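You operate a simulated robot arm through the tools that you are given. There is no shell and no other tool.

You run a simulated robot arm. Do the job below in one go: nothing can be reset, and whatever is moved stays where it is left.

Task
Tint the mixer drum green: two shots of blue dye, two of yellow, cranked even.
Fine: carry them over in the measuring jug from the table and leave it there; the jugs on the drums stay. Set down upright: medium measuring jug.

The check looks at the end state, three seconds after you hand in, the way a careful person would. Anything else that was tipped, shoved, dropped, spilled or broken makes it a failure.

Robot
A 7-joint arm with a three-finger gripper, fixed in place. Base frame: the origin is at the foot of the arm, x ahead of it, y to its left, z up; the work surface is at about z = 0.62. Readings come in m, degrees, newtons and seconds.
Its first joint turns from -166.0 to 166.0 degrees. Payload 2.69 kg.
Tool frame: the origin (TCP) lies between the finger pads and is the grasp point; the fingertips stand 0.03 m ahead of it; z points along the fingers, y is the line along which they close. Largest opening 0.128 m; the body of the gripper starts 0.117 m behind the TCP.
Orientation is told as [roll, pitch, yaw] about the base's x, y, z axes, in that order, counted from this pose: with the fingers straight down and closing along the base's y, the tool's x points along the base's -x, its y along +y and its z along -z.

Tools
- The arm moves only by the tool step_arm. Its argument "series" is a list of rows, each a list of 6 numbers: the shift along the tool's x, y, z in mm, then the turn, a rotation vector about the tool's x, y, z in degrees. In form: [[dx, dy, dz, rx, ry, rz], ...]. A call has 1 to 20 rows; each row shifts and turns the commanded pose from where the row before left it, along the tool's axes as they then stand. "gripper" is the finger opening in mm, from 0 to 128, set as the call begins (left out, the last holds). A row lasts 0.2 s, in which the tool goes at most 0.05 m and 8.6 degrees; a call with a longer step from one row to the next is refused whole, and so is a gripper value outside its range. Where a pose cannot be reached the arm comes as near as it can. A force on the tool above 50 N (or 10 N above the force at the start of the call, whichever is more), or a blocked arm, ends the call early, and 0.2 s more pass. The fingers move at their own pace and stop on an object; they squeeze with about 30 N. The grip force told is the motor's: it shows also when the fingers shut on nothing. Time passes only in rows, and 0.2 s behind the last, so rows that do not move let the fingers close. It gives the time, the measured TCP pose, the force on the tool (base axes), the opening and the grip force at its end, in the units of the frame above (readings bear some noise), with the torque about the TCP (base axes, N m) and any sound that the robot's microphone picked up.
- Cameras (640 x 400 px; columns grow to the right, rows downward): "scene" is fixed at [0.2202, -0.5005, 1.7051]; the picture's right is [0.84, -0.55, 0.00], its down [-0.31, -0.47, -0.83] and it looks along [0.45, 0.69, -0.56] (base axes); focal length 215 px, centre (320, 200). "wrist" rides on the gripper at [0.058, 0.054, -0.131] in the tool frame; the picture's right is [-0.68, 0.74, 0.00], its down [-0.62, -0.57, -0.55] and it looks along [-0.40, -0.37, 0.84] (tool axes); focal length 234 px, centre (320, 200). There is no depth. A picture from a camera that has moved, and an enlarged one, comes with that camera's place and axes in the base frame and with its lens.
- capture(camera): a new picture of that camera. It takes no simulated time.
- slide_trunk(by): slides the trunk up (or, below 0, down) by that many m; the arm rides with it, the base frame stays. It gives what a move gives, with no picture.
- close_up(camera, box): a new picture of the part [left, top, right, bottom] of that camera's present view, enlarged. It takes no simulated time.
- finish_job(): hands the job in; it is judged then, once.

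Places have to be worked out from the pictures, the camera data and where the tool is seen. Open the gripper and draw the arm clear of the work before you hand the job in, unless the task says otherwise.

The tools are called after "Request:" by a JSON object that holds its "name" and its "arguments". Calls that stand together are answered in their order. step_arm: Moves the arm, as the interface text tells. Its arguments: {"type":"object","properties":{"series":{"type":"array","items":{"type":"array","items":{"type":"number"}}},"gripper":{"type":"number"}},"required":["series"]} The other tools are called the same way: slide_trunk (by) slides the trunk up or down; capture (camera) takes a picture; close_up (camera, box) takes an enlarged picture of a part of a camera's view; finish_job () hands the job in.

At the start:

```text
clock: 0.0
ee_pos: [0.6865, 0.1156, 1.6069]
ee_rot: [0.0, 0.0, 0.0]
wrist_force: [-0.9, 0.3, 0.1]
moment: [-0.03, 0.05, 0.03]
opening: 0.1282
gripper_force: 0.0
trunk travel left (down, up): [-0.25, 0.1]
```

scene: 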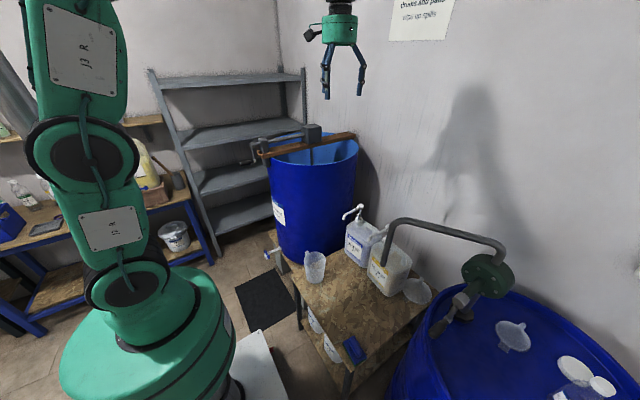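
wrist: 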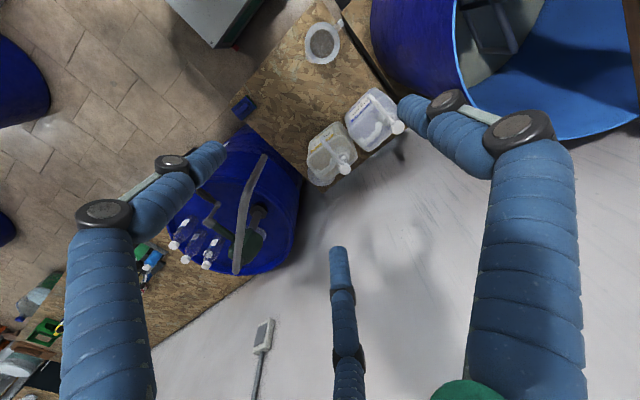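

I start by looking closer at the table, the drum with the crank and the jugs before any move.

Request:
{"name": "close_up", "arguments": {"camera": "scene", "box": [240, 110, 400, 210]}}

Request:
{"name": "close_up", "arguments": {"camera": "scene", "box": [280, 190, 440, 290]}}

Request:
{"name": "close_up", "arguments": {"camera": "scene", "box": [240, 230, 400, 400]}}

Request:
{"name": "close_up", "arguments": {"camera": "scene", "box": [380, 210, 640, 400]}}

Request:
{"name": "close_up", "arguments": {"camera": "wrist", "box": [220, 0, 480, 200]}}

Request:
{"name": "close_up", "arguments": {"camera": "scene", "box": [380, 0, 480, 60]}}

```text
4.00 times, centred on (320, 160) of scene
camera zoom: at [0.2202, -0.5005, 1.7051], right [0.84, -0.55, 0.0], down [-0.31, -0.47, -0.83], along [0.45, 0.69, -0.56], focal length 862 px, centre (320, 360)
```

zoom: 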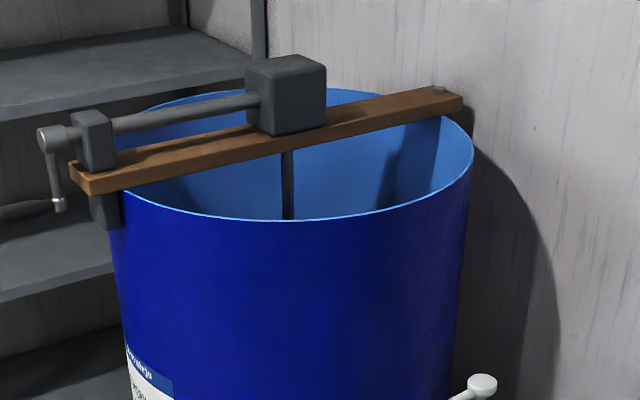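

```text
4.00 times, centred on (360, 240) of scene
camera zoom: at [0.2202, -0.5005, 1.7051], right [0.84, -0.55, 0.0], down [-0.31, -0.47, -0.83], along [0.45, 0.69, -0.56], focal length 862 px, centre (160, 40)
```

zoom: 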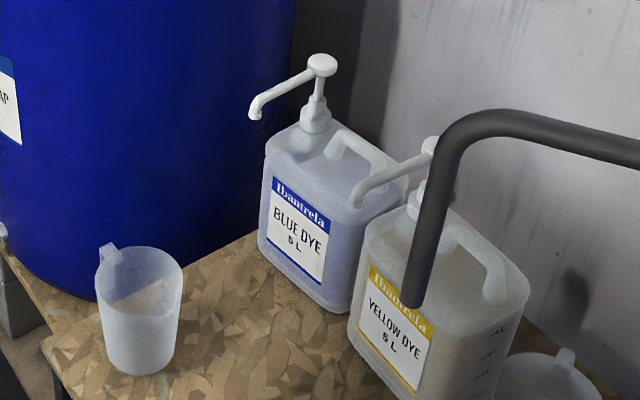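

```text
2.35 times, centred on (320, 315) of scene
camera zoom: at [0.2202, -0.5005, 1.7051], right [0.84, -0.55, 0.0], down [-0.31, -0.47, -0.83], along [0.45, 0.69, -0.56], focal length 507 px, centre (320, -71)
```

zoom: 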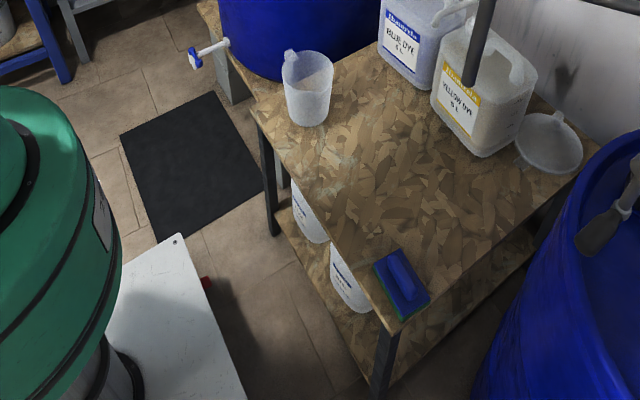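

```text
2.11 times, centred on (510, 305) of scene
camera zoom: at [0.2202, -0.5005, 1.7051], right [0.84, -0.55, 0.0], down [-0.31, -0.47, -0.83], along [0.45, 0.69, -0.56], focal length 453 px, centre (-80, -21)
```

zoom: 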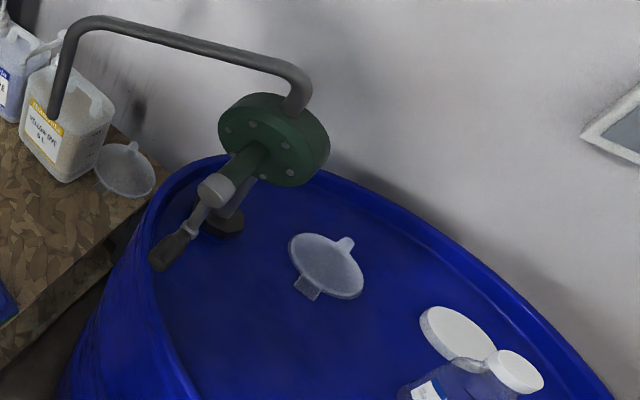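

```text
2.00 times, centred on (350, 100) of wrist
camera zoom: at [0.6299, 0.1696, 1.7376], right [0.68, 0.74, 0.0], down [0.62, -0.57, 0.55], along [0.4, -0.37, -0.84], focal length 468 px, centre (260, 400)
```

zoom: 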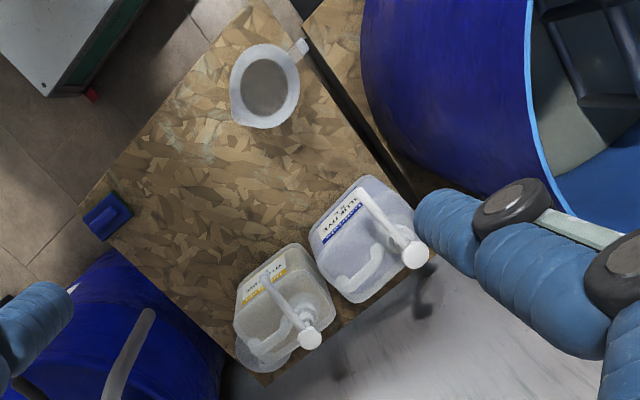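

```text
6.40 times, centred on (430, 30) of scene
camera zoom: at [0.2202, -0.5005, 1.7051], right [0.84, -0.55, 0.0], down [-0.31, -0.47, -0.83], along [0.45, 0.69, -0.56], focal length 1378 px, centre (-384, 1288)
```

zoom: 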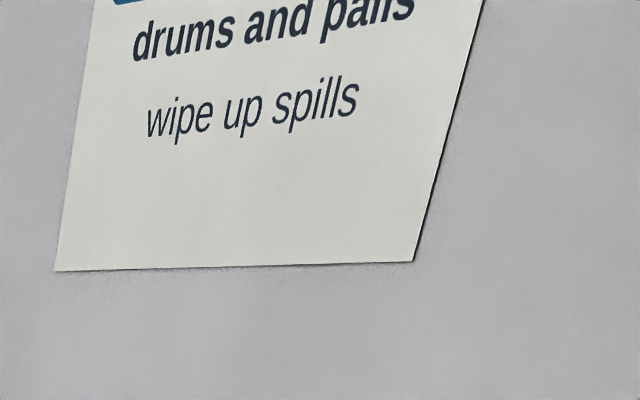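

The table spans roughly x 0.51–1.1, y −0.27–0.28 with the jug near (0.62, 0.18), and the mixer drum with its side crank lies around (0.9, 0.63), rim near z 1.2. I turn the tool by +90° yaw in place, high above everything, so that the wrist camera looks at the drum.

Request:
{"name": "step_arm", "arguments": {"series": [[0, 0, 0, 0, 0, -7.5], [0, 0, 0, 0, 0, -7.5], [0, 0, 0, 0, 0, -7.5], [0, 0, 0, 0, 0, -7.5], [0, 0, 0, 0, 0, -7.5], [0, 0, 0, 0, 0, -7.5], [0, 0, 0, 0, 0, -7.5], [0, 0, 0, 0, 0, -7.5], [0, 0, 0, 0, 0, -7.5], [0, 0, 0, 0, 0, -7.5], [0, 0, 0, 0, 0, -7.5], [0, 0, 0, 0, 0, -7.5]]}}

Request:
{"name": "capture", "arguments": {"camera": "wrist"}}

Request:
{"name": "capture", "arguments": {"camera": "scene"}}

```text
clock: 2.6
ee_pos: [0.6879, 0.1161, 1.6064]
ee_rot: [0.0, 0.0, 90.2]
wrist_force: [-0.9, 0.7, 0.4]
moment: [0.01, 0.0, 0.03]
opening: 0.1277
gripper_force: 0.1
trunk travel left (down, up): [-0.25, 0.1]
```

```text
taken
camera wrist: at [0.6349, 0.0571, 1.7377], right [-0.74, 0.68, 0.0], down [0.56, 0.62, 0.55], along [0.37, 0.4, -0.84], focal length 234 px, centre (320, 200)
```

wrist: 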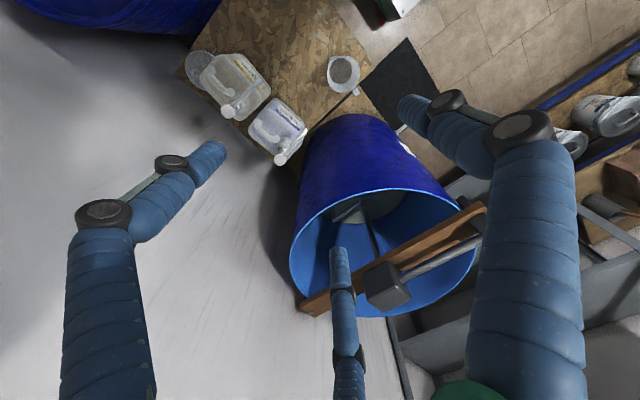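

```text
taken
```

scene: 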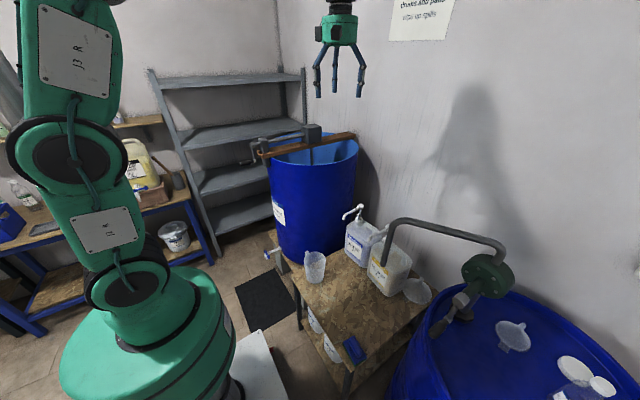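

The wrist view shows three prongs around the palm although the text tells of two fingers, so I close and reopen the hand in free air to see how they really move.

Request:
{"name": "step_arm", "arguments": {"series": [[0, 0, 0, 0, 0, 0], [0, 0, 0, 0, 0, 0], [0, 0, 0, 0, 0, 0]], "gripper": 20}}

Request:
{"name": "capture", "arguments": {"camera": "wrist"}}

Request:
{"name": "close_up", "arguments": {"camera": "scene", "box": [280, 0, 400, 110]}}

```text
clock: 3.4
ee_pos: [0.6884, 0.1154, 1.6074]
ee_rot: [0.0, 0.0, 90.0]
wrist_force: [0.1, 0.4, 0.6]
moment: [0.0, -0.01, 0.01]
opening: 0.0198
gripper_force: 0.2
trunk travel left (down, up): [-0.25, 0.1]
```

```text
taken
camera wrist: at [0.6349, 0.0572, 1.7377], right [-0.74, 0.68, 0.0], down [0.57, 0.62, 0.55], along [0.37, 0.4, -0.84], focal length 234 px, centre (320, 200)
```

wrist: 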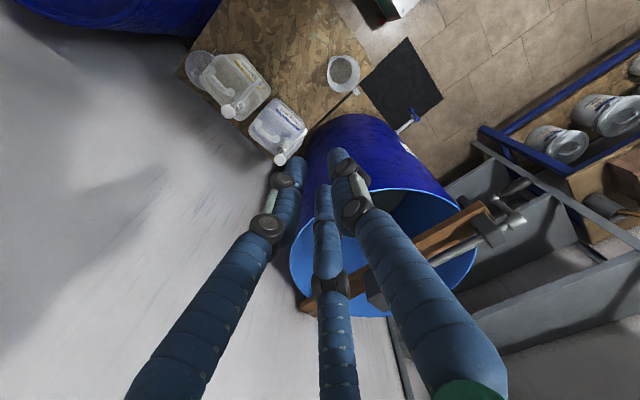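

```text
3.64 times, centred on (340, 55) of scene
camera zoom: at [0.2202, -0.5005, 1.7051], right [0.84, -0.55, 0.0], down [-0.31, -0.47, -0.83], along [0.45, 0.69, -0.56], focal length 783 px, centre (247, 727)
```

zoom: 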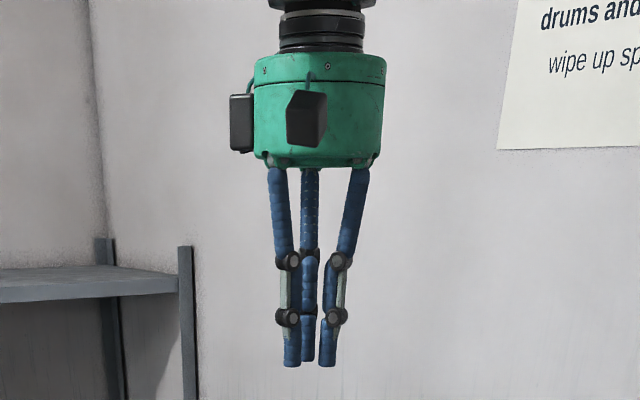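

All three prongs close toward the centre; I treat the numbers in the text as the working geometry and keep clear of the prongs as drawn too. Next I enlarge the current wrist view of the drum, crank and table.

Request:
{"name": "close_up", "arguments": {"camera": "wrist", "box": [280, 80, 560, 330]}}

Request:
{"name": "close_up", "arguments": {"camera": "wrist", "box": [170, 0, 390, 170]}}

Request:
{"name": "close_up", "arguments": {"camera": "scene", "box": [230, 120, 310, 190]}}

```text
1.60 times, centred on (420, 205) of wrist
camera zoom: at [0.6349, 0.0572, 1.7377], right [-0.74, 0.68, 0.0], down [0.57, 0.62, 0.55], along [0.37, 0.4, -0.84], focal length 375 px, centre (160, 192)
```

zoom: 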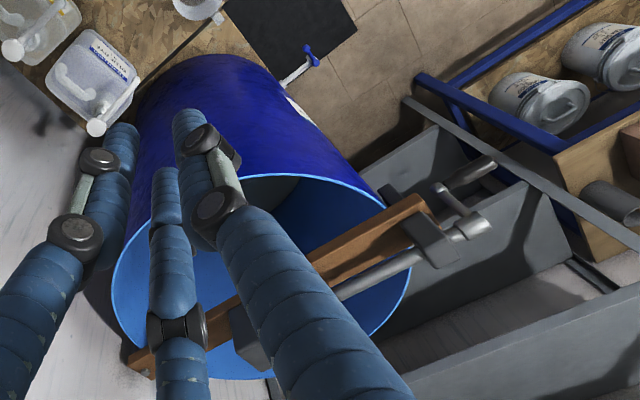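

```text
2.35 times, centred on (280, 85) of wrist
camera zoom: at [0.6349, 0.0572, 1.7377], right [-0.74, 0.68, 0.0], down [0.57, 0.62, 0.55], along [0.37, 0.4, -0.84], focal length 551 px, centre (414, 471)
```

zoom: 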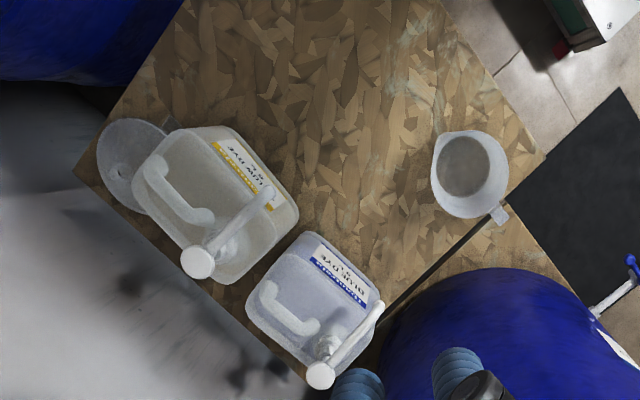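

```text
5.71 times, centred on (270, 155) of scene
camera zoom: at [0.2202, -0.5005, 1.7051], right [0.84, -0.55, 0.0], down [-0.31, -0.47, -0.83], along [0.45, 0.69, -0.56], focal length 1231 px, centre (606, 457)
```

zoom: 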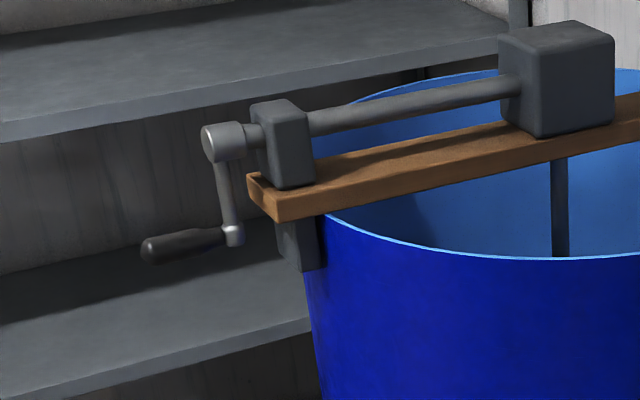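

Crank axis comes out near (y 0.612, z 1.313), the grip hanging at about x 0.44–0.52, z 1.215; blue nozzle tip (0.831, 0.197, 0.957), yellow nozzle tip (0.826, 0.0, 0.957); jug at (0.622, 0.172), about 0.145 tall, with its handle toward +y. I open the hand and turn to azimuth 55°, tilted 40°, then travel to a point short of the jug.

Request:
{"name": "step_arm", "arguments": {"series": [[0, 0, 0, 0, 0, 7], [0, 0, 0, 0, 0, 7], [0, 0, 0, 0, 0, 7], [0, 0, 0, 0, 0, 7], [0, 0, 0, 0, 0, 7], [0, 0, 0, 0, -8, 0], [0, 0, 0, 0, -8, 0], [0, 0, 0, 0, -8, 0], [0, 0, 0, 0, -8, 0], [0, 0, 0, 0, -8, 0]], "gripper": 128}}

Request:
{"name": "step_arm", "arguments": {"series": [[32.3, 4.8, 25.2, 0, 0, 0], [32.3, 4.8, 25.2, 0, 0, 0], [32.3, 4.8, 25.2, 0, 0, 0], [32.3, 4.8, 25.2, 0, 0, 0], [32.3, 4.8, 25.2, 0, 0, 0], [32.3, 4.8, 25.2, 0, 0, 0], [32.3, 4.8, 25.2, 0, 0, 0], [32.3, 4.8, 25.2, 0, 0, 0], [32.3, 4.8, 25.2, 0, 0, 0], [32.3, 4.8, 25.2, 0, 0, 0], [32.3, 4.8, 25.2, 0, 0, 0], [32.3, 4.8, 25.2, 0, 0, 0], [32.3, 4.8, 25.2, 0, 0, 0], [32.3, 4.8, 25.2, 0, 0, 0], [32.3, 4.8, 25.2, 0, 0, 0], [32.3, 4.8, 25.2, 0, 0, 0], [32.3, 4.8, 25.2, 0, 0, 0], [32.3, 4.8, 25.2, 0, 0, 0]]}}

Request:
{"name": "capture", "arguments": {"camera": "wrist"}}

Request:
{"name": "capture", "arguments": {"camera": "scene"}}

```text
clock: 5.6
ee_pos: [0.6883, 0.1153, 1.6078]
ee_rot: [0.0, -40.1, 55.0]
wrist_force: [0.5, 0.2, 0.1]
moment: [-0.02, 0.04, -0.01]
opening: 0.1279
gripper_force: 0.1
trunk travel left (down, up): [-0.25, 0.1]
```

```text
clock: 9.4
ee_pos: [0.5275, 0.04, 0.8855]
ee_rot: [-0.1, -39.9, 55.0]
wrist_force: [-0.7, 0.0, -0.1]
moment: [-0.03, 0.03, 0.0]
opening: 0.1283
gripper_force: 0.1
trunk travel left (down, up): [-0.25, 0.1]
```

```text
taken
camera wrist: at [0.4089, -0.0348, 0.9481], right [-0.31, 0.85, 0.43], down [0.53, -0.23, 0.82], along [0.79, 0.48, -0.38], focal length 234 px, centre (320, 200)
```

wrist: 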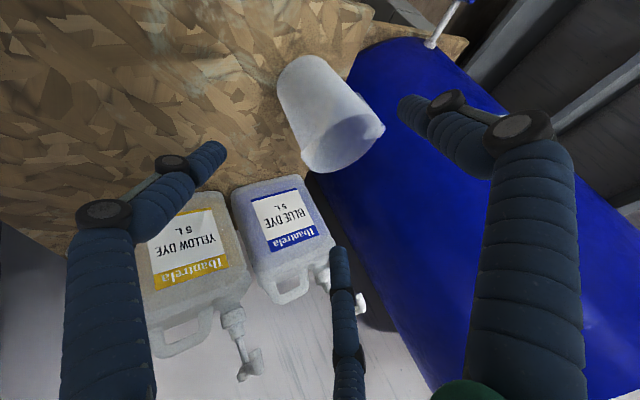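

```text
taken
```

scene: 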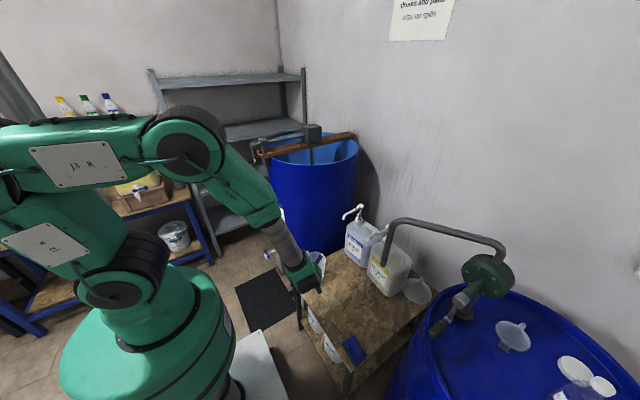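

The tool stands where planned; the jug's mouth appears near (345,143) in the wrist view. I enlarge it for handle and spout direction.

Request:
{"name": "close_up", "arguments": {"camera": "wrist", "box": [250, 30, 410, 190]}}

Request:
{"name": "close_up", "arguments": {"camera": "scene", "box": [270, 230, 350, 320]}}

Request:
{"name": "close_up", "arguments": {"camera": "wrist", "box": [130, 170, 380, 390]}}

```text
2.50 times, centred on (330, 110) of wrist
camera zoom: at [0.4089, -0.0348, 0.9481], right [-0.31, 0.85, 0.43], down [0.53, -0.23, 0.82], along [0.79, 0.48, -0.38], focal length 585 px, centre (295, 425)
```

zoom: 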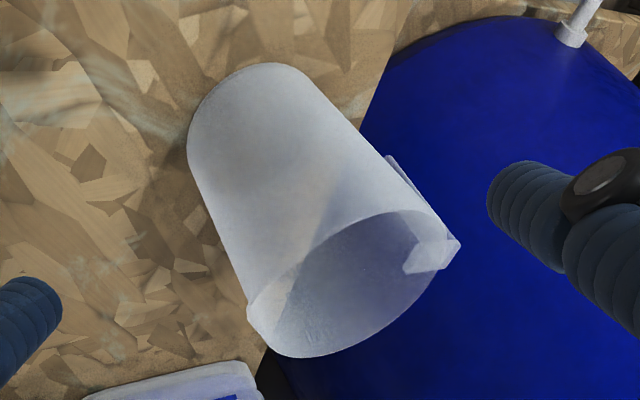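

```text
4.44 times, centred on (310, 275) of scene
camera zoom: at [0.2202, -0.5005, 1.7051], right [0.84, -0.55, 0.0], down [-0.31, -0.47, -0.83], along [0.45, 0.69, -0.56], focal length 957 px, centre (364, -133)
```

zoom: 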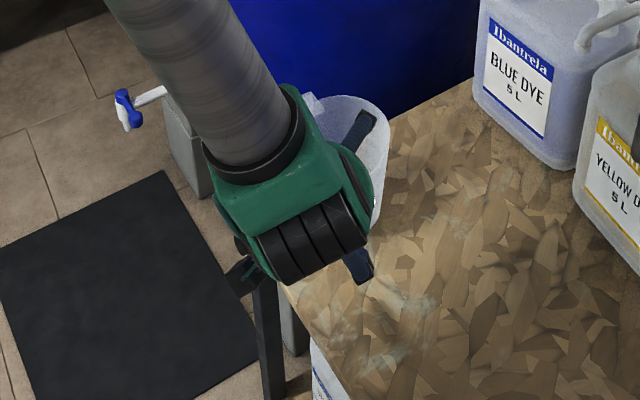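

```text
1.82 times, centred on (255, 280) of wrist
camera zoom: at [0.4089, -0.0348, 0.9481], right [-0.31, 0.85, 0.43], down [0.53, -0.23, 0.82], along [0.79, 0.48, -0.38], focal length 426 px, centre (438, 54)
```

zoom: 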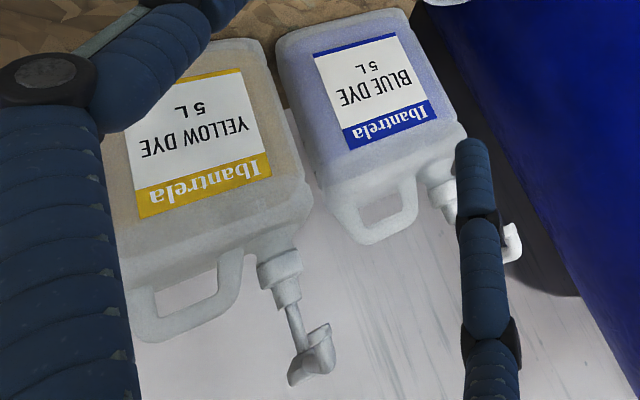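

Jug centre refined to (0.623, 0.175), handle toward azimuth ~100°. I turn 10° more to azimuth 65° so the handle is further from the finger, then advance 130 mm along the tool and look.

Request:
{"name": "step_arm", "arguments": {"series": [[-6, -28.6, 3.7, 0, 0, 0], [0, 0, 0, -3.215, 0, -3.83], [0, 0, 0, -3.215, 0, -3.83], [0, 0, 30, 0, 0, 0], [0, 0, 35, 0, 0, 0], [0, 0, 35, 0, 0, 0], [0, 0, 30, 0, 0, 0]]}}

Request:
{"name": "capture", "arguments": {"camera": "wrist"}}

Request:
{"name": "close_up", "arguments": {"camera": "scene", "box": [270, 230, 350, 320]}}

```text
clock: 11.0
ee_pos: [0.5914, 0.1057, 0.7867]
ee_rot: [0.0, -40.0, 64.9]
wrist_force: [-0.6, 0.2, 0.6]
moment: [0.01, -0.02, -0.01]
opening: 0.1281
gripper_force: 0.1
trunk travel left (down, up): [-0.25, 0.1]
```

```text
taken
camera wrist: at [0.4883, 0.0127, 0.8489], right [-0.45, 0.78, 0.43], down [0.56, -0.13, 0.82], along [0.69, 0.61, -0.38], focal length 234 px, centre (320, 200)
```

wrist: 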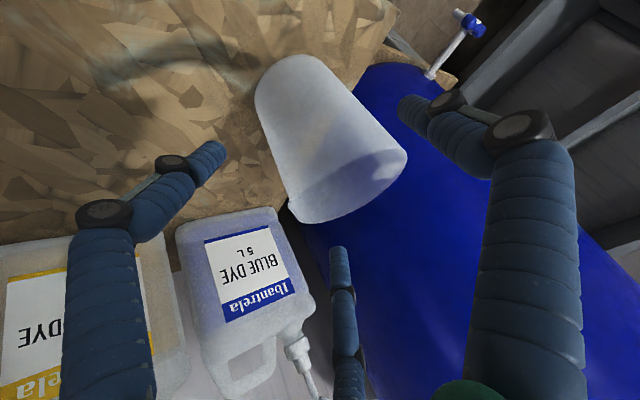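

```text
4.44 times, centred on (310, 275) of scene
camera zoom: at [0.2202, -0.5005, 1.7051], right [0.84, -0.55, 0.0], down [-0.31, -0.47, -0.83], along [0.45, 0.69, -0.56], focal length 957 px, centre (364, -133)
```

zoom: 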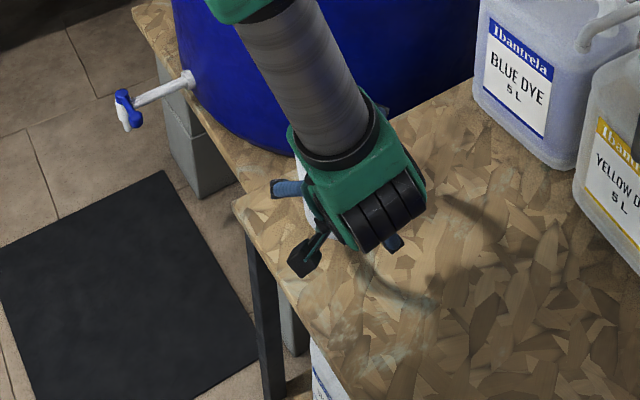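

The jug sits centred between the fingers, so I advance the remaining 119 mm and close with a few waiting rows.

Request:
{"name": "step_arm", "arguments": {"series": [[0, 0, 25, 0, 0, 0], [0, 0, 25, 0, 0, 0], [0, 0, 25, 0, 0, 0], [0, 0, 25, 0, 0, 0], [0, 0, 19, 0, 0, 0], [0, 0, 0, 0, 0, 0]]}}

Request:
{"name": "capture", "arguments": {"camera": "wrist"}}

Request:
{"name": "close_up", "arguments": {"camera": "scene", "box": [270, 230, 350, 320]}}

```text
clock: 12.4
ee_pos: [0.624, 0.1734, 0.6963]
ee_rot: [-0.1, -40.0, 65.0]
wrist_force: [0.0, -0.1, 0.2]
moment: [0.01, -0.02, 0.03]
opening: 0.1282
gripper_force: 0.0
trunk travel left (down, up): [-0.25, 0.1]
```

```text
taken
camera wrist: at [0.5216, 0.0799, 0.7586], right [-0.45, 0.78, 0.43], down [0.56, -0.13, 0.82], along [0.69, 0.61, -0.38], focal length 234 px, centre (320, 200)
```

wrist: 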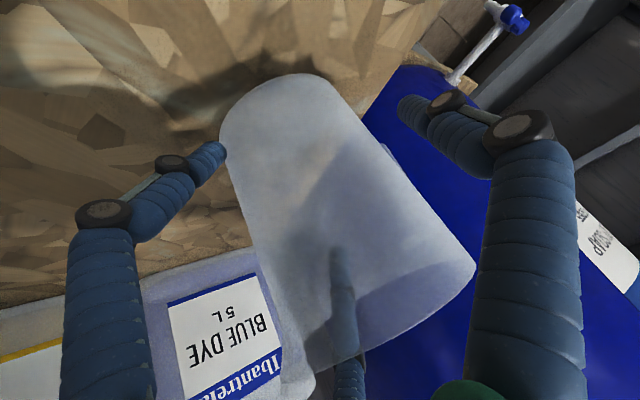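

```text
4.44 times, centred on (310, 275) of scene
camera zoom: at [0.2202, -0.5005, 1.7051], right [0.84, -0.55, 0.0], down [-0.31, -0.47, -0.83], along [0.45, 0.69, -0.56], focal length 957 px, centre (364, -133)
```

zoom: 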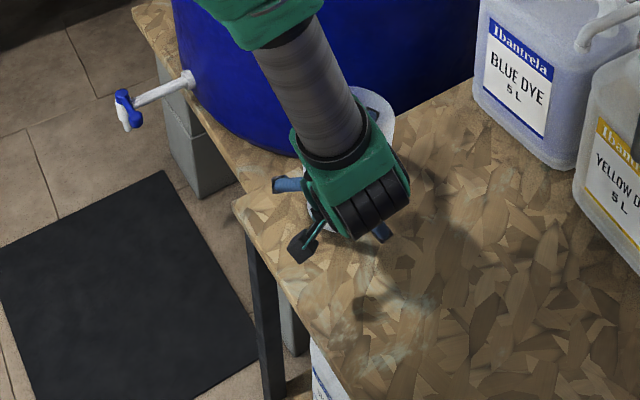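

No contact force. The drawn third prong overlaps the jug without effect, so only the two fingers count. I close on the jug.

Request:
{"name": "step_arm", "arguments": {"series": [[0, 0, 0, 0, 0, 0], [0, 0, 0, 0, 0, 0], [0, 0, 0, 0, 0, 0], [0, 0, 0, 0, 0, 0]], "gripper": 60}}

Request:
{"name": "capture", "arguments": {"camera": "wrist"}}

```text
clock: 13.4
ee_pos: [0.6239, 0.1735, 0.6984]
ee_rot: [0.0, -40.0, 65.0]
wrist_force: [0.5, -0.2, 0.3]
moment: [-0.06, 0.0, -0.04]
opening: 0.06
gripper_force: 0.3
trunk travel left (down, up): [-0.25, 0.1]
```

```text
taken
camera wrist: at [0.5214, 0.0797, 0.7589], right [-0.45, 0.78, 0.43], down [0.56, -0.13, 0.82], along [0.69, 0.61, -0.38], focal length 234 px, centre (320, 200)
```

wrist: 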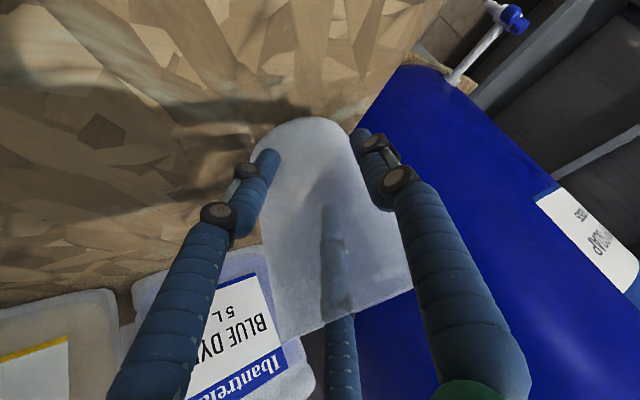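

The fingers closed to 60 mm without gripping, and the jug looks to have slid forward a little, so my centre was too near. I look at where it stands now before touching it again.

Request:
{"name": "close_up", "arguments": {"camera": "scene", "box": [270, 230, 350, 320]}}

Request:
{"name": "close_up", "arguments": {"camera": "wrist", "box": [220, 90, 460, 350]}}

```text
4.44 times, centred on (310, 275) of scene
camera zoom: at [0.2202, -0.5005, 1.7051], right [0.84, -0.55, 0.0], down [-0.31, -0.47, -0.83], along [0.45, 0.69, -0.56], focal length 957 px, centre (364, -133)
```

zoom: 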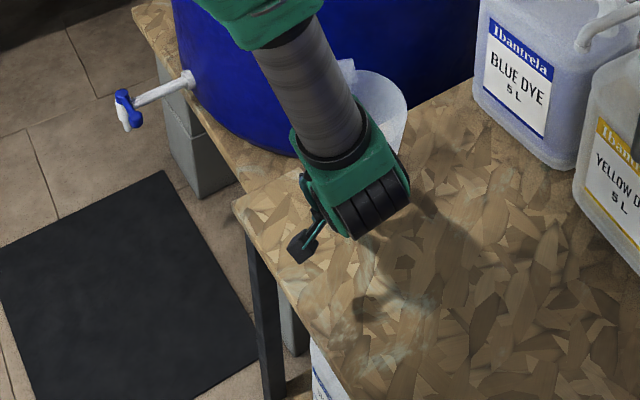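

```text
1.54 times, centred on (340, 220) of wrist
camera zoom: at [0.5214, 0.0797, 0.7589], right [-0.45, 0.78, 0.43], down [0.56, -0.13, 0.82], along [0.69, 0.61, -0.38], focal length 360 px, centre (289, 169)
```

zoom: 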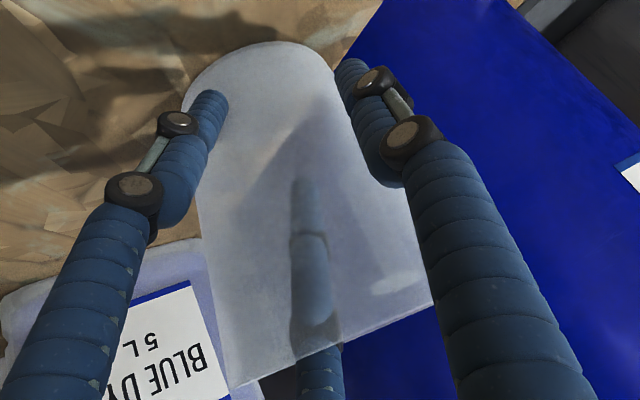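

The jug is upright, just slid a few centimetres; its body is wider (about 0.10 m) and its axis lay ahead of my grip line. I open, move 42 mm forward horizontally so the finger line crosses its axis, and look before closing.

Request:
{"name": "step_arm", "arguments": {"series": [[0, 0, 0, 0, 0, 0], [0, 0, 0, 0, 0, 0], [0, 0, 0, 0, 0, 0], [-7.7, 0, 6.4, 0, 0, 0], [-7.7, 0, 6.4, 0, 0, 0], [-7.7, 0, 6.4, 0, 0, 0], [-7.7, 0, 6.4, 0, 0, 0], [0, 0, 0, 0, 0, 0]], "gripper": 128}}

Request:
{"name": "capture", "arguments": {"camera": "wrist"}}

Request:
{"name": "close_up", "arguments": {"camera": "scene", "box": [270, 230, 350, 320]}}

```text
clock: 15.2
ee_pos: [0.6411, 0.2093, 0.6958]
ee_rot: [0.0, -40.0, 64.9]
wrist_force: [0.7, -0.4, 0.0]
moment: [0.0, -0.02, 0.01]
opening: 0.1278
gripper_force: 0.1
trunk travel left (down, up): [-0.25, 0.1]
```

```text
taken
camera wrist: at [0.5378, 0.1158, 0.7584], right [-0.45, 0.78, 0.43], down [0.56, -0.13, 0.82], along [0.7, 0.61, -0.38], focal length 234 px, centre (320, 200)
```

wrist: 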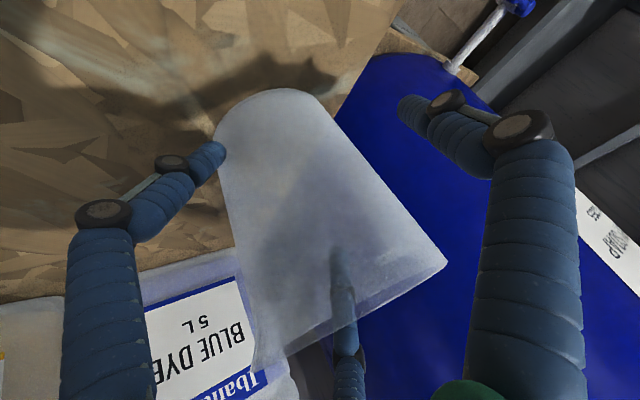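

```text
4.44 times, centred on (310, 275) of scene
camera zoom: at [0.2202, -0.5005, 1.7051], right [0.84, -0.55, 0.0], down [-0.31, -0.47, -0.83], along [0.45, 0.69, -0.56], focal length 957 px, centre (364, -133)
```

zoom: 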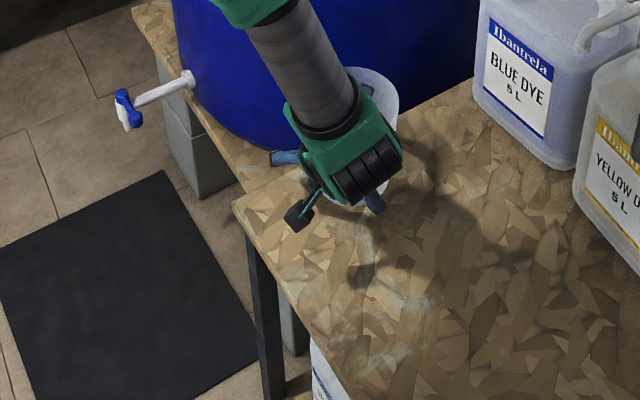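

The jug now stands near (0.66, 0.21), and everything fits a hand whose three prongs are all real, with the far prong reaching into the mouth when tilted. So I back straight out along the tool axis, and will then use a vertical, centred grasp instead.

Request:
{"name": "step_arm", "arguments": {"series": [[0, 0, -15, 0, 0, 0], [0, 0, -20, 0, 0, 0], [0, 0, -25, 0, 0, 0], [0, 0, -30, 0, 0, 0], [0, 0, -30, 0, 0, 0], [0, 0, -30, 0, 0, 0], [0, 0, -30, 0, 0, 0], [0, 0, -30, 0, 0, 0], [0, 0, -30, 0, 0, 0]]}}

Request:
{"name": "capture", "arguments": {"camera": "wrist"}}

Request:
{"name": "close_up", "arguments": {"camera": "scene", "box": [270, 230, 350, 320]}}

```text
clock: 17.2
ee_pos: [0.5759, 0.0691, 0.8814]
ee_rot: [0.0, -40.0, 64.9]
wrist_force: [-0.5, 0.1, -0.3]
moment: [-0.01, 0.0, -0.03]
opening: 0.128
gripper_force: 0.0
trunk travel left (down, up): [-0.25, 0.1]
```

```text
taken
camera wrist: at [0.4723, -0.0248, 0.9437], right [-0.45, 0.78, 0.44], down [0.56, -0.13, 0.82], along [0.69, 0.61, -0.38], focal length 234 px, centre (320, 200)
```

wrist: 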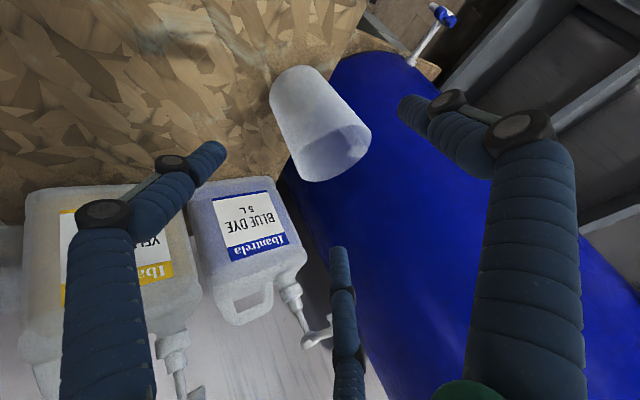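

```text
4.44 times, centred on (310, 275) of scene
camera zoom: at [0.2202, -0.5005, 1.7051], right [0.84, -0.55, 0.0], down [-0.31, -0.47, -0.83], along [0.45, 0.69, -0.56], focal length 957 px, centre (364, -133)
```

zoom: 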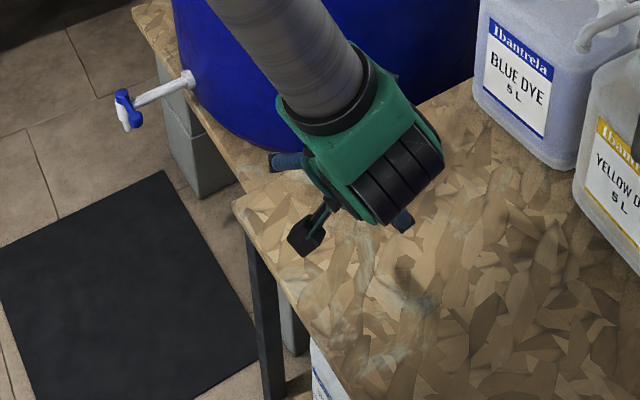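

The jug stands upright and free. I bring the tool vertical, rise to about z 1.05 and look down to fix the jug's centre and handle.

Request:
{"name": "step_arm", "arguments": {"series": [[0, 0, -20, 0, 8, 0], [0, 0, -20, 0, 8, 0], [0, 0, -20, 0, 8, 0], [0, 0, -20, 0, 8, 0], [0, 0, -20, 0, 8, 0], [0, 0, -40, 0, 0, 0], [0, 0, -40, 0, 0, 0], [0, 0, 0, 0, 0, 0]]}}

Request:
{"name": "capture", "arguments": {"camera": "wrist"}}

Request:
{"name": "close_up", "arguments": {"camera": "scene", "box": [270, 210, 370, 310]}}

```text
clock: 19.0
ee_pos: [0.5586, 0.0358, 1.0489]
ee_rot: [0.0, 0.0, 65.1]
wrist_force: [-0.7, 0.1, 0.8]
moment: [0.05, -0.05, -0.01]
opening: 0.1279
gripper_force: 0.1
trunk travel left (down, up): [-0.25, 0.1]
```

```text
taken
camera wrist: at [0.4853, 0.0044, 1.1801], right [-0.38, 0.92, 0.0], down [0.77, 0.32, 0.55], along [0.51, 0.21, -0.84], focal length 234 px, centre (320, 200)
```

wrist: 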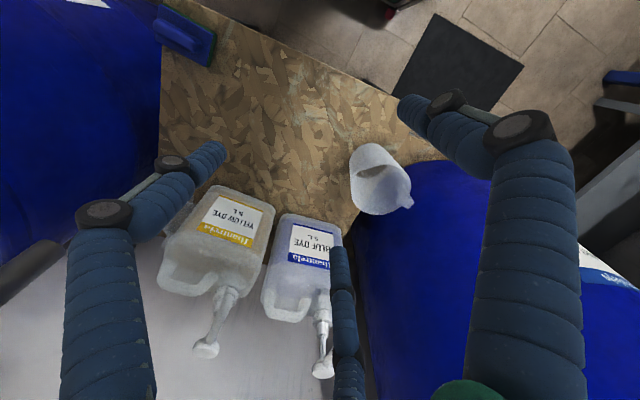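

```text
4.00 times, centred on (320, 260) of scene
camera zoom: at [0.2202, -0.5005, 1.7051], right [0.84, -0.55, 0.0], down [-0.31, -0.47, -0.83], along [0.45, 0.69, -0.56], focal length 862 px, centre (320, -40)
```

zoom: 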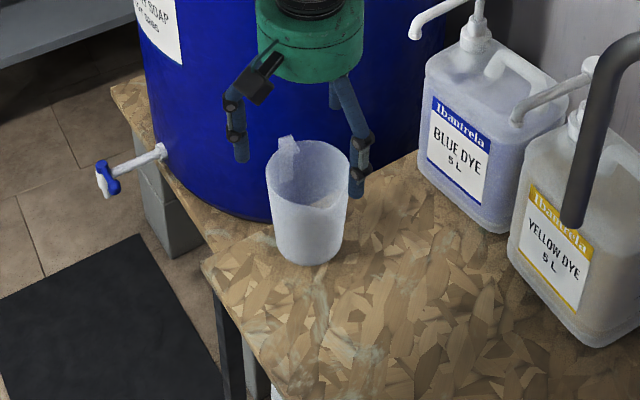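

I enlarge the jug in both views to fix centre and handle direction.

Request:
{"name": "close_up", "arguments": {"camera": "wrist", "box": [330, 130, 430, 230]}}

Request:
{"name": "close_up", "arguments": {"camera": "scene", "box": [296, 235, 344, 283]}}

```text
4.00 times, centred on (380, 180) of wrist
camera zoom: at [0.4853, 0.0044, 1.1801], right [-0.38, 0.92, 0.0], down [0.77, 0.32, 0.55], along [0.51, 0.21, -0.84], focal length 937 px, centre (80, 280)
```

zoom: 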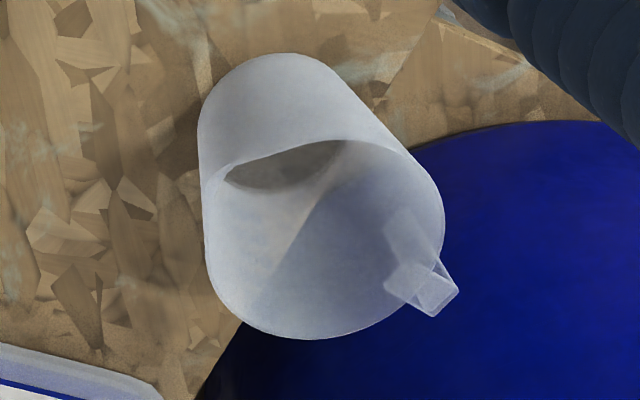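

```text
8.33 times, centred on (320, 259) of scene
camera zoom: at [0.2202, -0.5005, 1.7051], right [0.84, -0.55, 0.0], down [-0.31, -0.47, -0.83], along [0.45, 0.69, -0.56], focal length 1795 px, centre (320, -292)
```

zoom: 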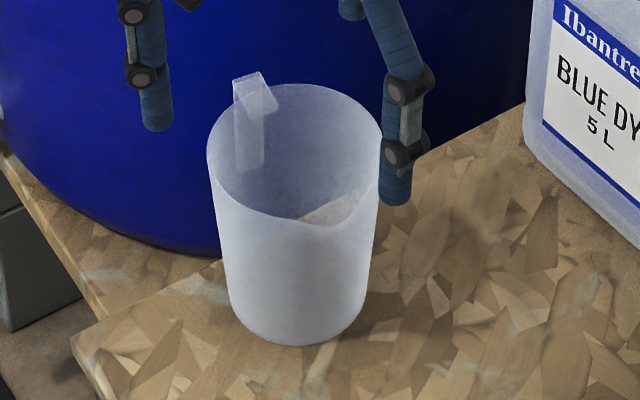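

The jug is at (0.666, 0.2145), rim radius 0.060 at z 0.765, handle at azimuth 87°, spout opposite. I go above it, turn to yaw 87 so handle and spout sit between the prongs, and descend to tips just above the rim for a check.

Request:
{"name": "step_arm", "arguments": {"series": [[-41.5, -4.4, 0, 0, 0, 0], [-41.5, -4.4, 0, 0, 0, 0], [-41.5, -4.4, 0, 0, 0, 0], [-41.5, -4.4, 0, 0, 0, 0], [-41.3, -4.2, 0, 0, 0, 0], [0, 0, 0, 0, 0, -7.33], [0, 0, 0, 0, 0, -7.33], [0, 0, 0, 0, 0, -7.33], [0, 0, 44, 0, 0, 0], [0, 0, 44, 0, 0, 0], [0, 0, 44, 0, 0, 0], [0, 0, 44, 0, 0, 0], [0, 0, 35, 0, 0, 0], [0, 0, 0, 0, 0, 0]], "gripper": 128}}

Request:
{"name": "capture", "arguments": {"camera": "wrist"}}

Request:
{"name": "close_up", "arguments": {"camera": "scene", "box": [284, 210, 364, 290]}}

```text
clock: 22.0
ee_pos: [0.6672, 0.2134, 0.8399]
ee_rot: [0.0, 0.0, 86.9]
wrist_force: [0.3, 0.4, -0.3]
moment: [-0.02, 0.01, -0.04]
opening: 0.128
gripper_force: 0.0
trunk travel left (down, up): [-0.25, 0.1]
```

```text
taken
camera wrist: at [0.6104, 0.1585, 0.9691], right [-0.7, 0.71, 0.0], down [0.6, 0.58, 0.55], along [0.39, 0.38, -0.84], focal length 234 px, centre (320, 200)
```

wrist: 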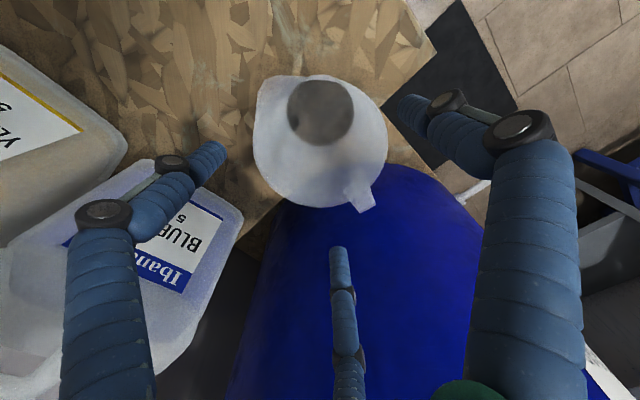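

```text
5.00 times, centred on (324, 250) of scene
camera zoom: at [0.2202, -0.5005, 1.7051], right [0.84, -0.55, 0.0], down [-0.31, -0.47, -0.83], along [0.45, 0.69, -0.56], focal length 1077 px, centre (300, -50)
```

zoom: 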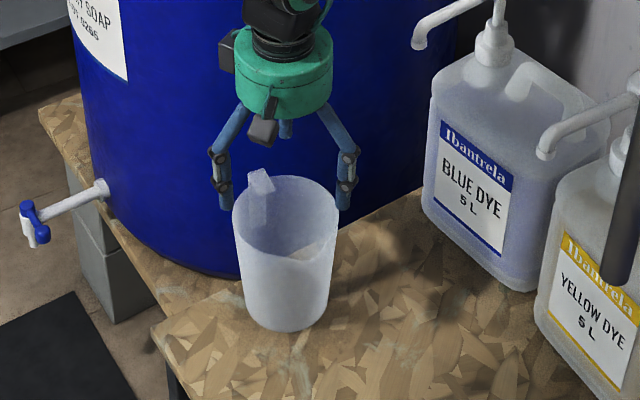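

The projected rim (predicted 76–203 by 254–385 px, seen about 75–207 by 253–388) shows the jug centred under the hand. I descend in small rows to TCP z 0.712.

Request:
{"name": "step_arm", "arguments": {"series": [[0, 0, 15, 0, 0, 0], [0, 0, 15, 0, 0, 0], [0, 0, 15, 0, 0, 0], [0, 0, 15, 0, 0, 0], [0, 0, 10, 0, 0, 0]]}}

Request:
{"name": "capture", "arguments": {"camera": "wrist"}}

Request:
{"name": "close_up", "arguments": {"camera": "scene", "box": [284, 210, 364, 290]}}

```text
clock: 23.2
ee_pos: [0.6675, 0.2128, 0.7688]
ee_rot: [0.1, 0.1, 86.9]
wrist_force: [-0.1, -0.1, -0.5]
moment: [-0.03, 0.0, 0.01]
opening: 0.1281
gripper_force: 0.0
trunk travel left (down, up): [-0.25, 0.1]
```

```text
taken
camera wrist: at [0.6106, 0.1585, 0.8986], right [-0.7, 0.71, 0.0], down [0.6, 0.58, 0.55], along [0.39, 0.38, -0.84], focal length 234 px, centre (320, 200)
```

wrist: 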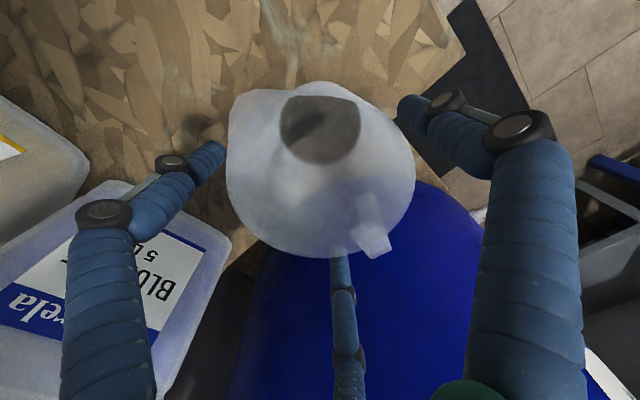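

```text
5.00 times, centred on (324, 250) of scene
camera zoom: at [0.2202, -0.5005, 1.7051], right [0.84, -0.55, 0.0], down [-0.31, -0.47, -0.83], along [0.45, 0.69, -0.56], focal length 1077 px, centre (300, -50)
```

zoom: 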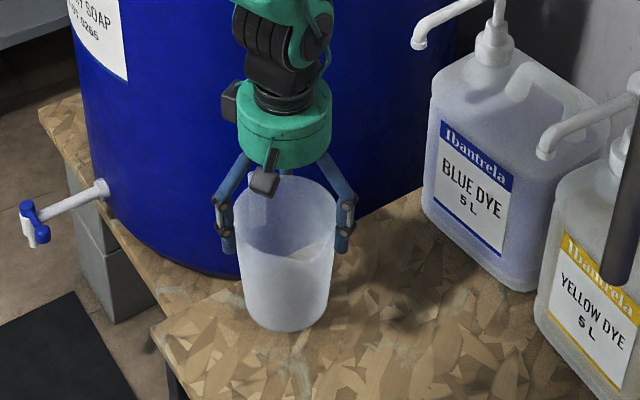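

All three prongs have passed outside the rim. I go down 55 mm more and close.

Request:
{"name": "step_arm", "arguments": {"series": [[0, 0, 14, 0, 0, 0], [0, 0, 14, 0, 0, 0], [0, 0, 14, 0, 0, 0], [0, 0, 13, 0, 0, 0], [0, 0, 0, 0, 0, 0]]}}

Request:
{"name": "step_arm", "arguments": {"series": [[0, 0, 0, 0, 0, 0], [0, 0, 0, 0, 0, 0], [0, 0, 0, 0, 0, 0]], "gripper": 90}}

Request:
{"name": "capture", "arguments": {"camera": "wrist"}}

Request:
{"name": "close_up", "arguments": {"camera": "scene", "box": [284, 210, 364, 290]}}

```text
clock: 24.4
ee_pos: [0.6686, 0.2128, 0.7128]
ee_rot: [0.1, 0.0, 86.9]
wrist_force: [-0.2, -1.2, 0.1]
moment: [0.0, 0.02, 0.01]
opening: 0.1281
gripper_force: 0.0
trunk travel left (down, up): [-0.25, 0.1]
```

```text
clock: 25.2
ee_pos: [0.6674, 0.2127, 0.7135]
ee_rot: [0.0, 0.0, 86.9]
wrist_force: [-2.2, -0.1, 3.6]
moment: [0.17, -0.02, 0.05]
opening: 0.1147
gripper_force: 29.8
trunk travel left (down, up): [-0.25, 0.1]
```

```text
taken
camera wrist: at [0.6108, 0.1577, 0.8441], right [-0.7, 0.71, 0.0], down [0.6, 0.58, 0.55], along [0.39, 0.38, -0.84], focal length 234 px, centre (320, 200)
```

wrist: 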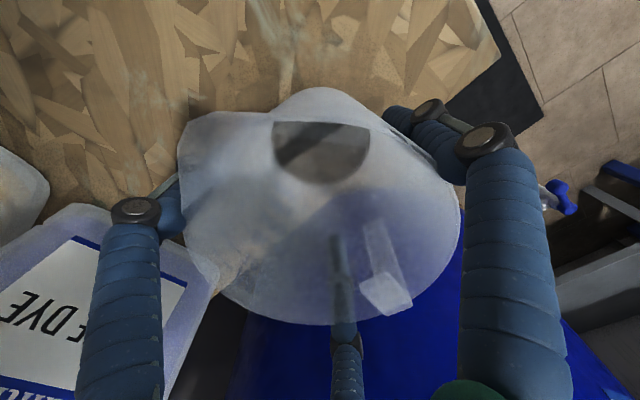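

```text
5.00 times, centred on (324, 250) of scene
camera zoom: at [0.2202, -0.5005, 1.7051], right [0.84, -0.55, 0.0], down [-0.31, -0.47, -0.83], along [0.45, 0.69, -0.56], focal length 1077 px, centre (300, -50)
```

zoom: 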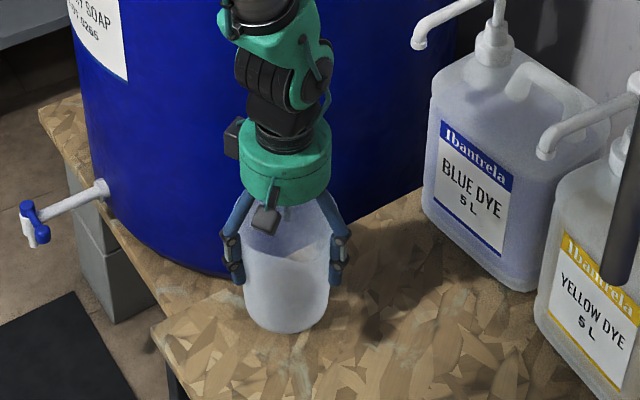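

Gripped at 0.1147 m with about 30 N. I lift 60 mm, carry the jug to (0.725, 0.197) in front of the blue can while turning its handle to azimuth 110°, and lower it there without releasing.

Request:
{"name": "step_arm", "arguments": {"series": [[0, 0, -10, 0, 0, 0], [0, 0, -25, 0, 0, 0], [0, 0, -25, 0, 0, 0], [6.4, -29.1, 0, 0, 0, 0], [6.4, -29.1, 0, 0, 0, 0], [0, 0, 0, 0, 0, -7.67], [0, 0, 0, 0, 0, -7.67], [0, 0, 0, 0, 0, -7.66], [0, 0, 0, 0, 0, 0]]}}

Request:
{"name": "close_up", "arguments": {"camera": "scene", "box": [280, 190, 400, 300]}}

Request:
{"name": "capture", "arguments": {"camera": "wrist"}}

```text
clock: 27.2
ee_pos: [0.7236, 0.1951, 0.7733]
ee_rot: [0.0, 0.0, 110.1]
wrist_force: [0.0, 0.0, -1.5]
moment: [-0.03, -0.01, -0.02]
opening: 0.1148
gripper_force: 29.9
trunk travel left (down, up): [-0.25, 0.1]
```

```text
3.64 times, centred on (340, 245) of scene
camera zoom: at [0.2202, -0.5005, 1.7051], right [0.84, -0.55, 0.0], down [-0.31, -0.47, -0.83], along [0.45, 0.69, -0.56], focal length 783 px, centre (247, 36)
```

zoom: 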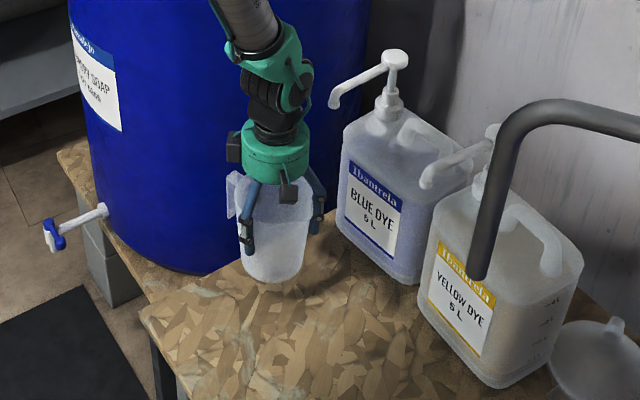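

```text
taken
camera wrist: at [0.694, 0.123, 0.9038], right [-0.92, 0.38, 0.0], down [0.32, 0.77, 0.55], along [0.21, 0.51, -0.84], focal length 234 px, centre (320, 200)
```

wrist: 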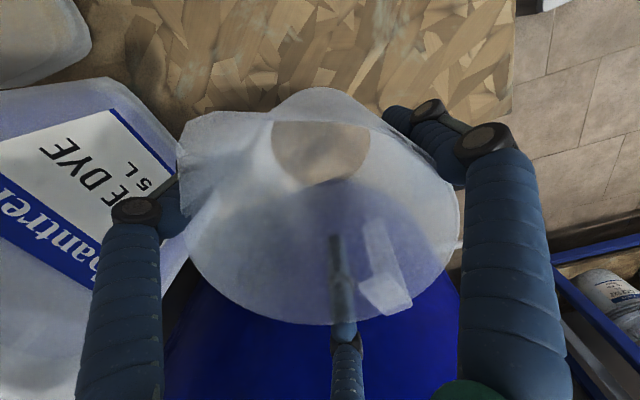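

The jug hangs steady and level. I lower it 58 mm onto the table, open the hand, and rise clear.

Request:
{"name": "step_arm", "arguments": {"series": [[0, 0, 20, 0, 0, 0], [0, 0, 20, 0, 0, 0], [0, 0, 12, 0, 0, 0], [0, 0, 6, 0, 0, 0], [0, 0, 0, 0, 0, 0]]}}

Request:
{"name": "step_arm", "arguments": {"series": [[0, 0, 0, 0, 0, 0], [0, 0, 0, 0, 0, 0], [0, 0, -10, 0, 0, 0], [0, 0, -20, 0, 0, 0], [0, 0, -30, 0, 0, 0], [0, 0, -30, 0, 0, 0], [0, 0, -30, 0, 0, 0], [0, 0, -30, 0, 0, 0]], "gripper": 128}}

Request:
{"name": "close_up", "arguments": {"camera": "scene", "box": [280, 190, 400, 300]}}

Request:
{"name": "capture", "arguments": {"camera": "wrist"}}

```text
clock: 28.4
ee_pos: [0.7247, 0.1975, 0.7167]
ee_rot: [0.0, 0.0, 110.0]
wrist_force: [0.8, -0.3, -0.6]
moment: [0.0, 0.02, -0.06]
opening: 0.1144
gripper_force: 30.4
trunk travel left (down, up): [-0.25, 0.1]
```

```text
clock: 30.2
ee_pos: [0.724, 0.1981, 0.8647]
ee_rot: [0.1, -0.1, 109.9]
wrist_force: [0.7, -0.3, -0.3]
moment: [-0.02, -0.03, -0.03]
opening: 0.128
gripper_force: 0.0
trunk travel left (down, up): [-0.25, 0.1]
```

```text
3.64 times, centred on (340, 245) of scene
camera zoom: at [0.2202, -0.5005, 1.7051], right [0.84, -0.55, 0.0], down [-0.31, -0.47, -0.83], along [0.45, 0.69, -0.56], focal length 783 px, centre (247, 36)
```

zoom: 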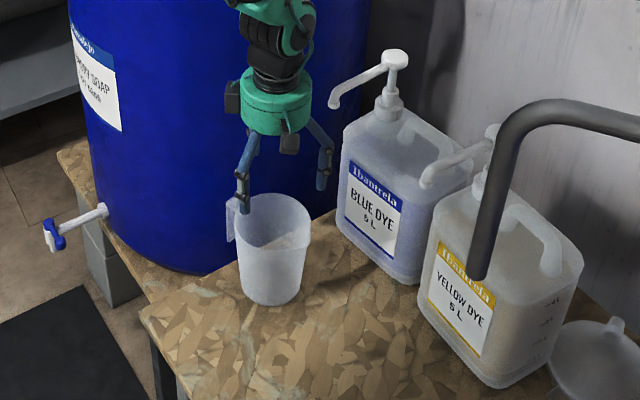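

```text
taken
camera wrist: at [0.6939, 0.1251, 0.9958], right [-0.92, 0.38, 0.0], down [0.32, 0.77, 0.55], along [0.21, 0.51, -0.84], focal length 234 px, centre (320, 200)
```

wrist: 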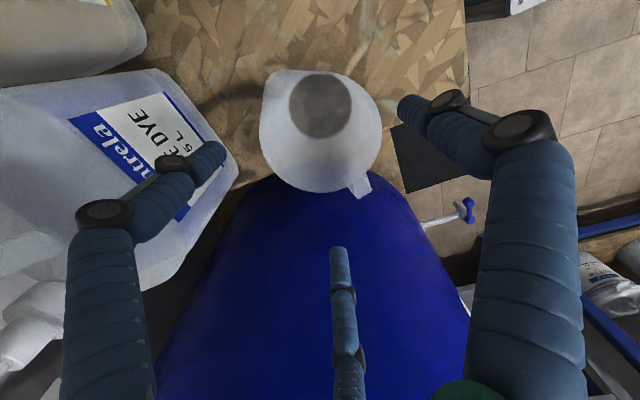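

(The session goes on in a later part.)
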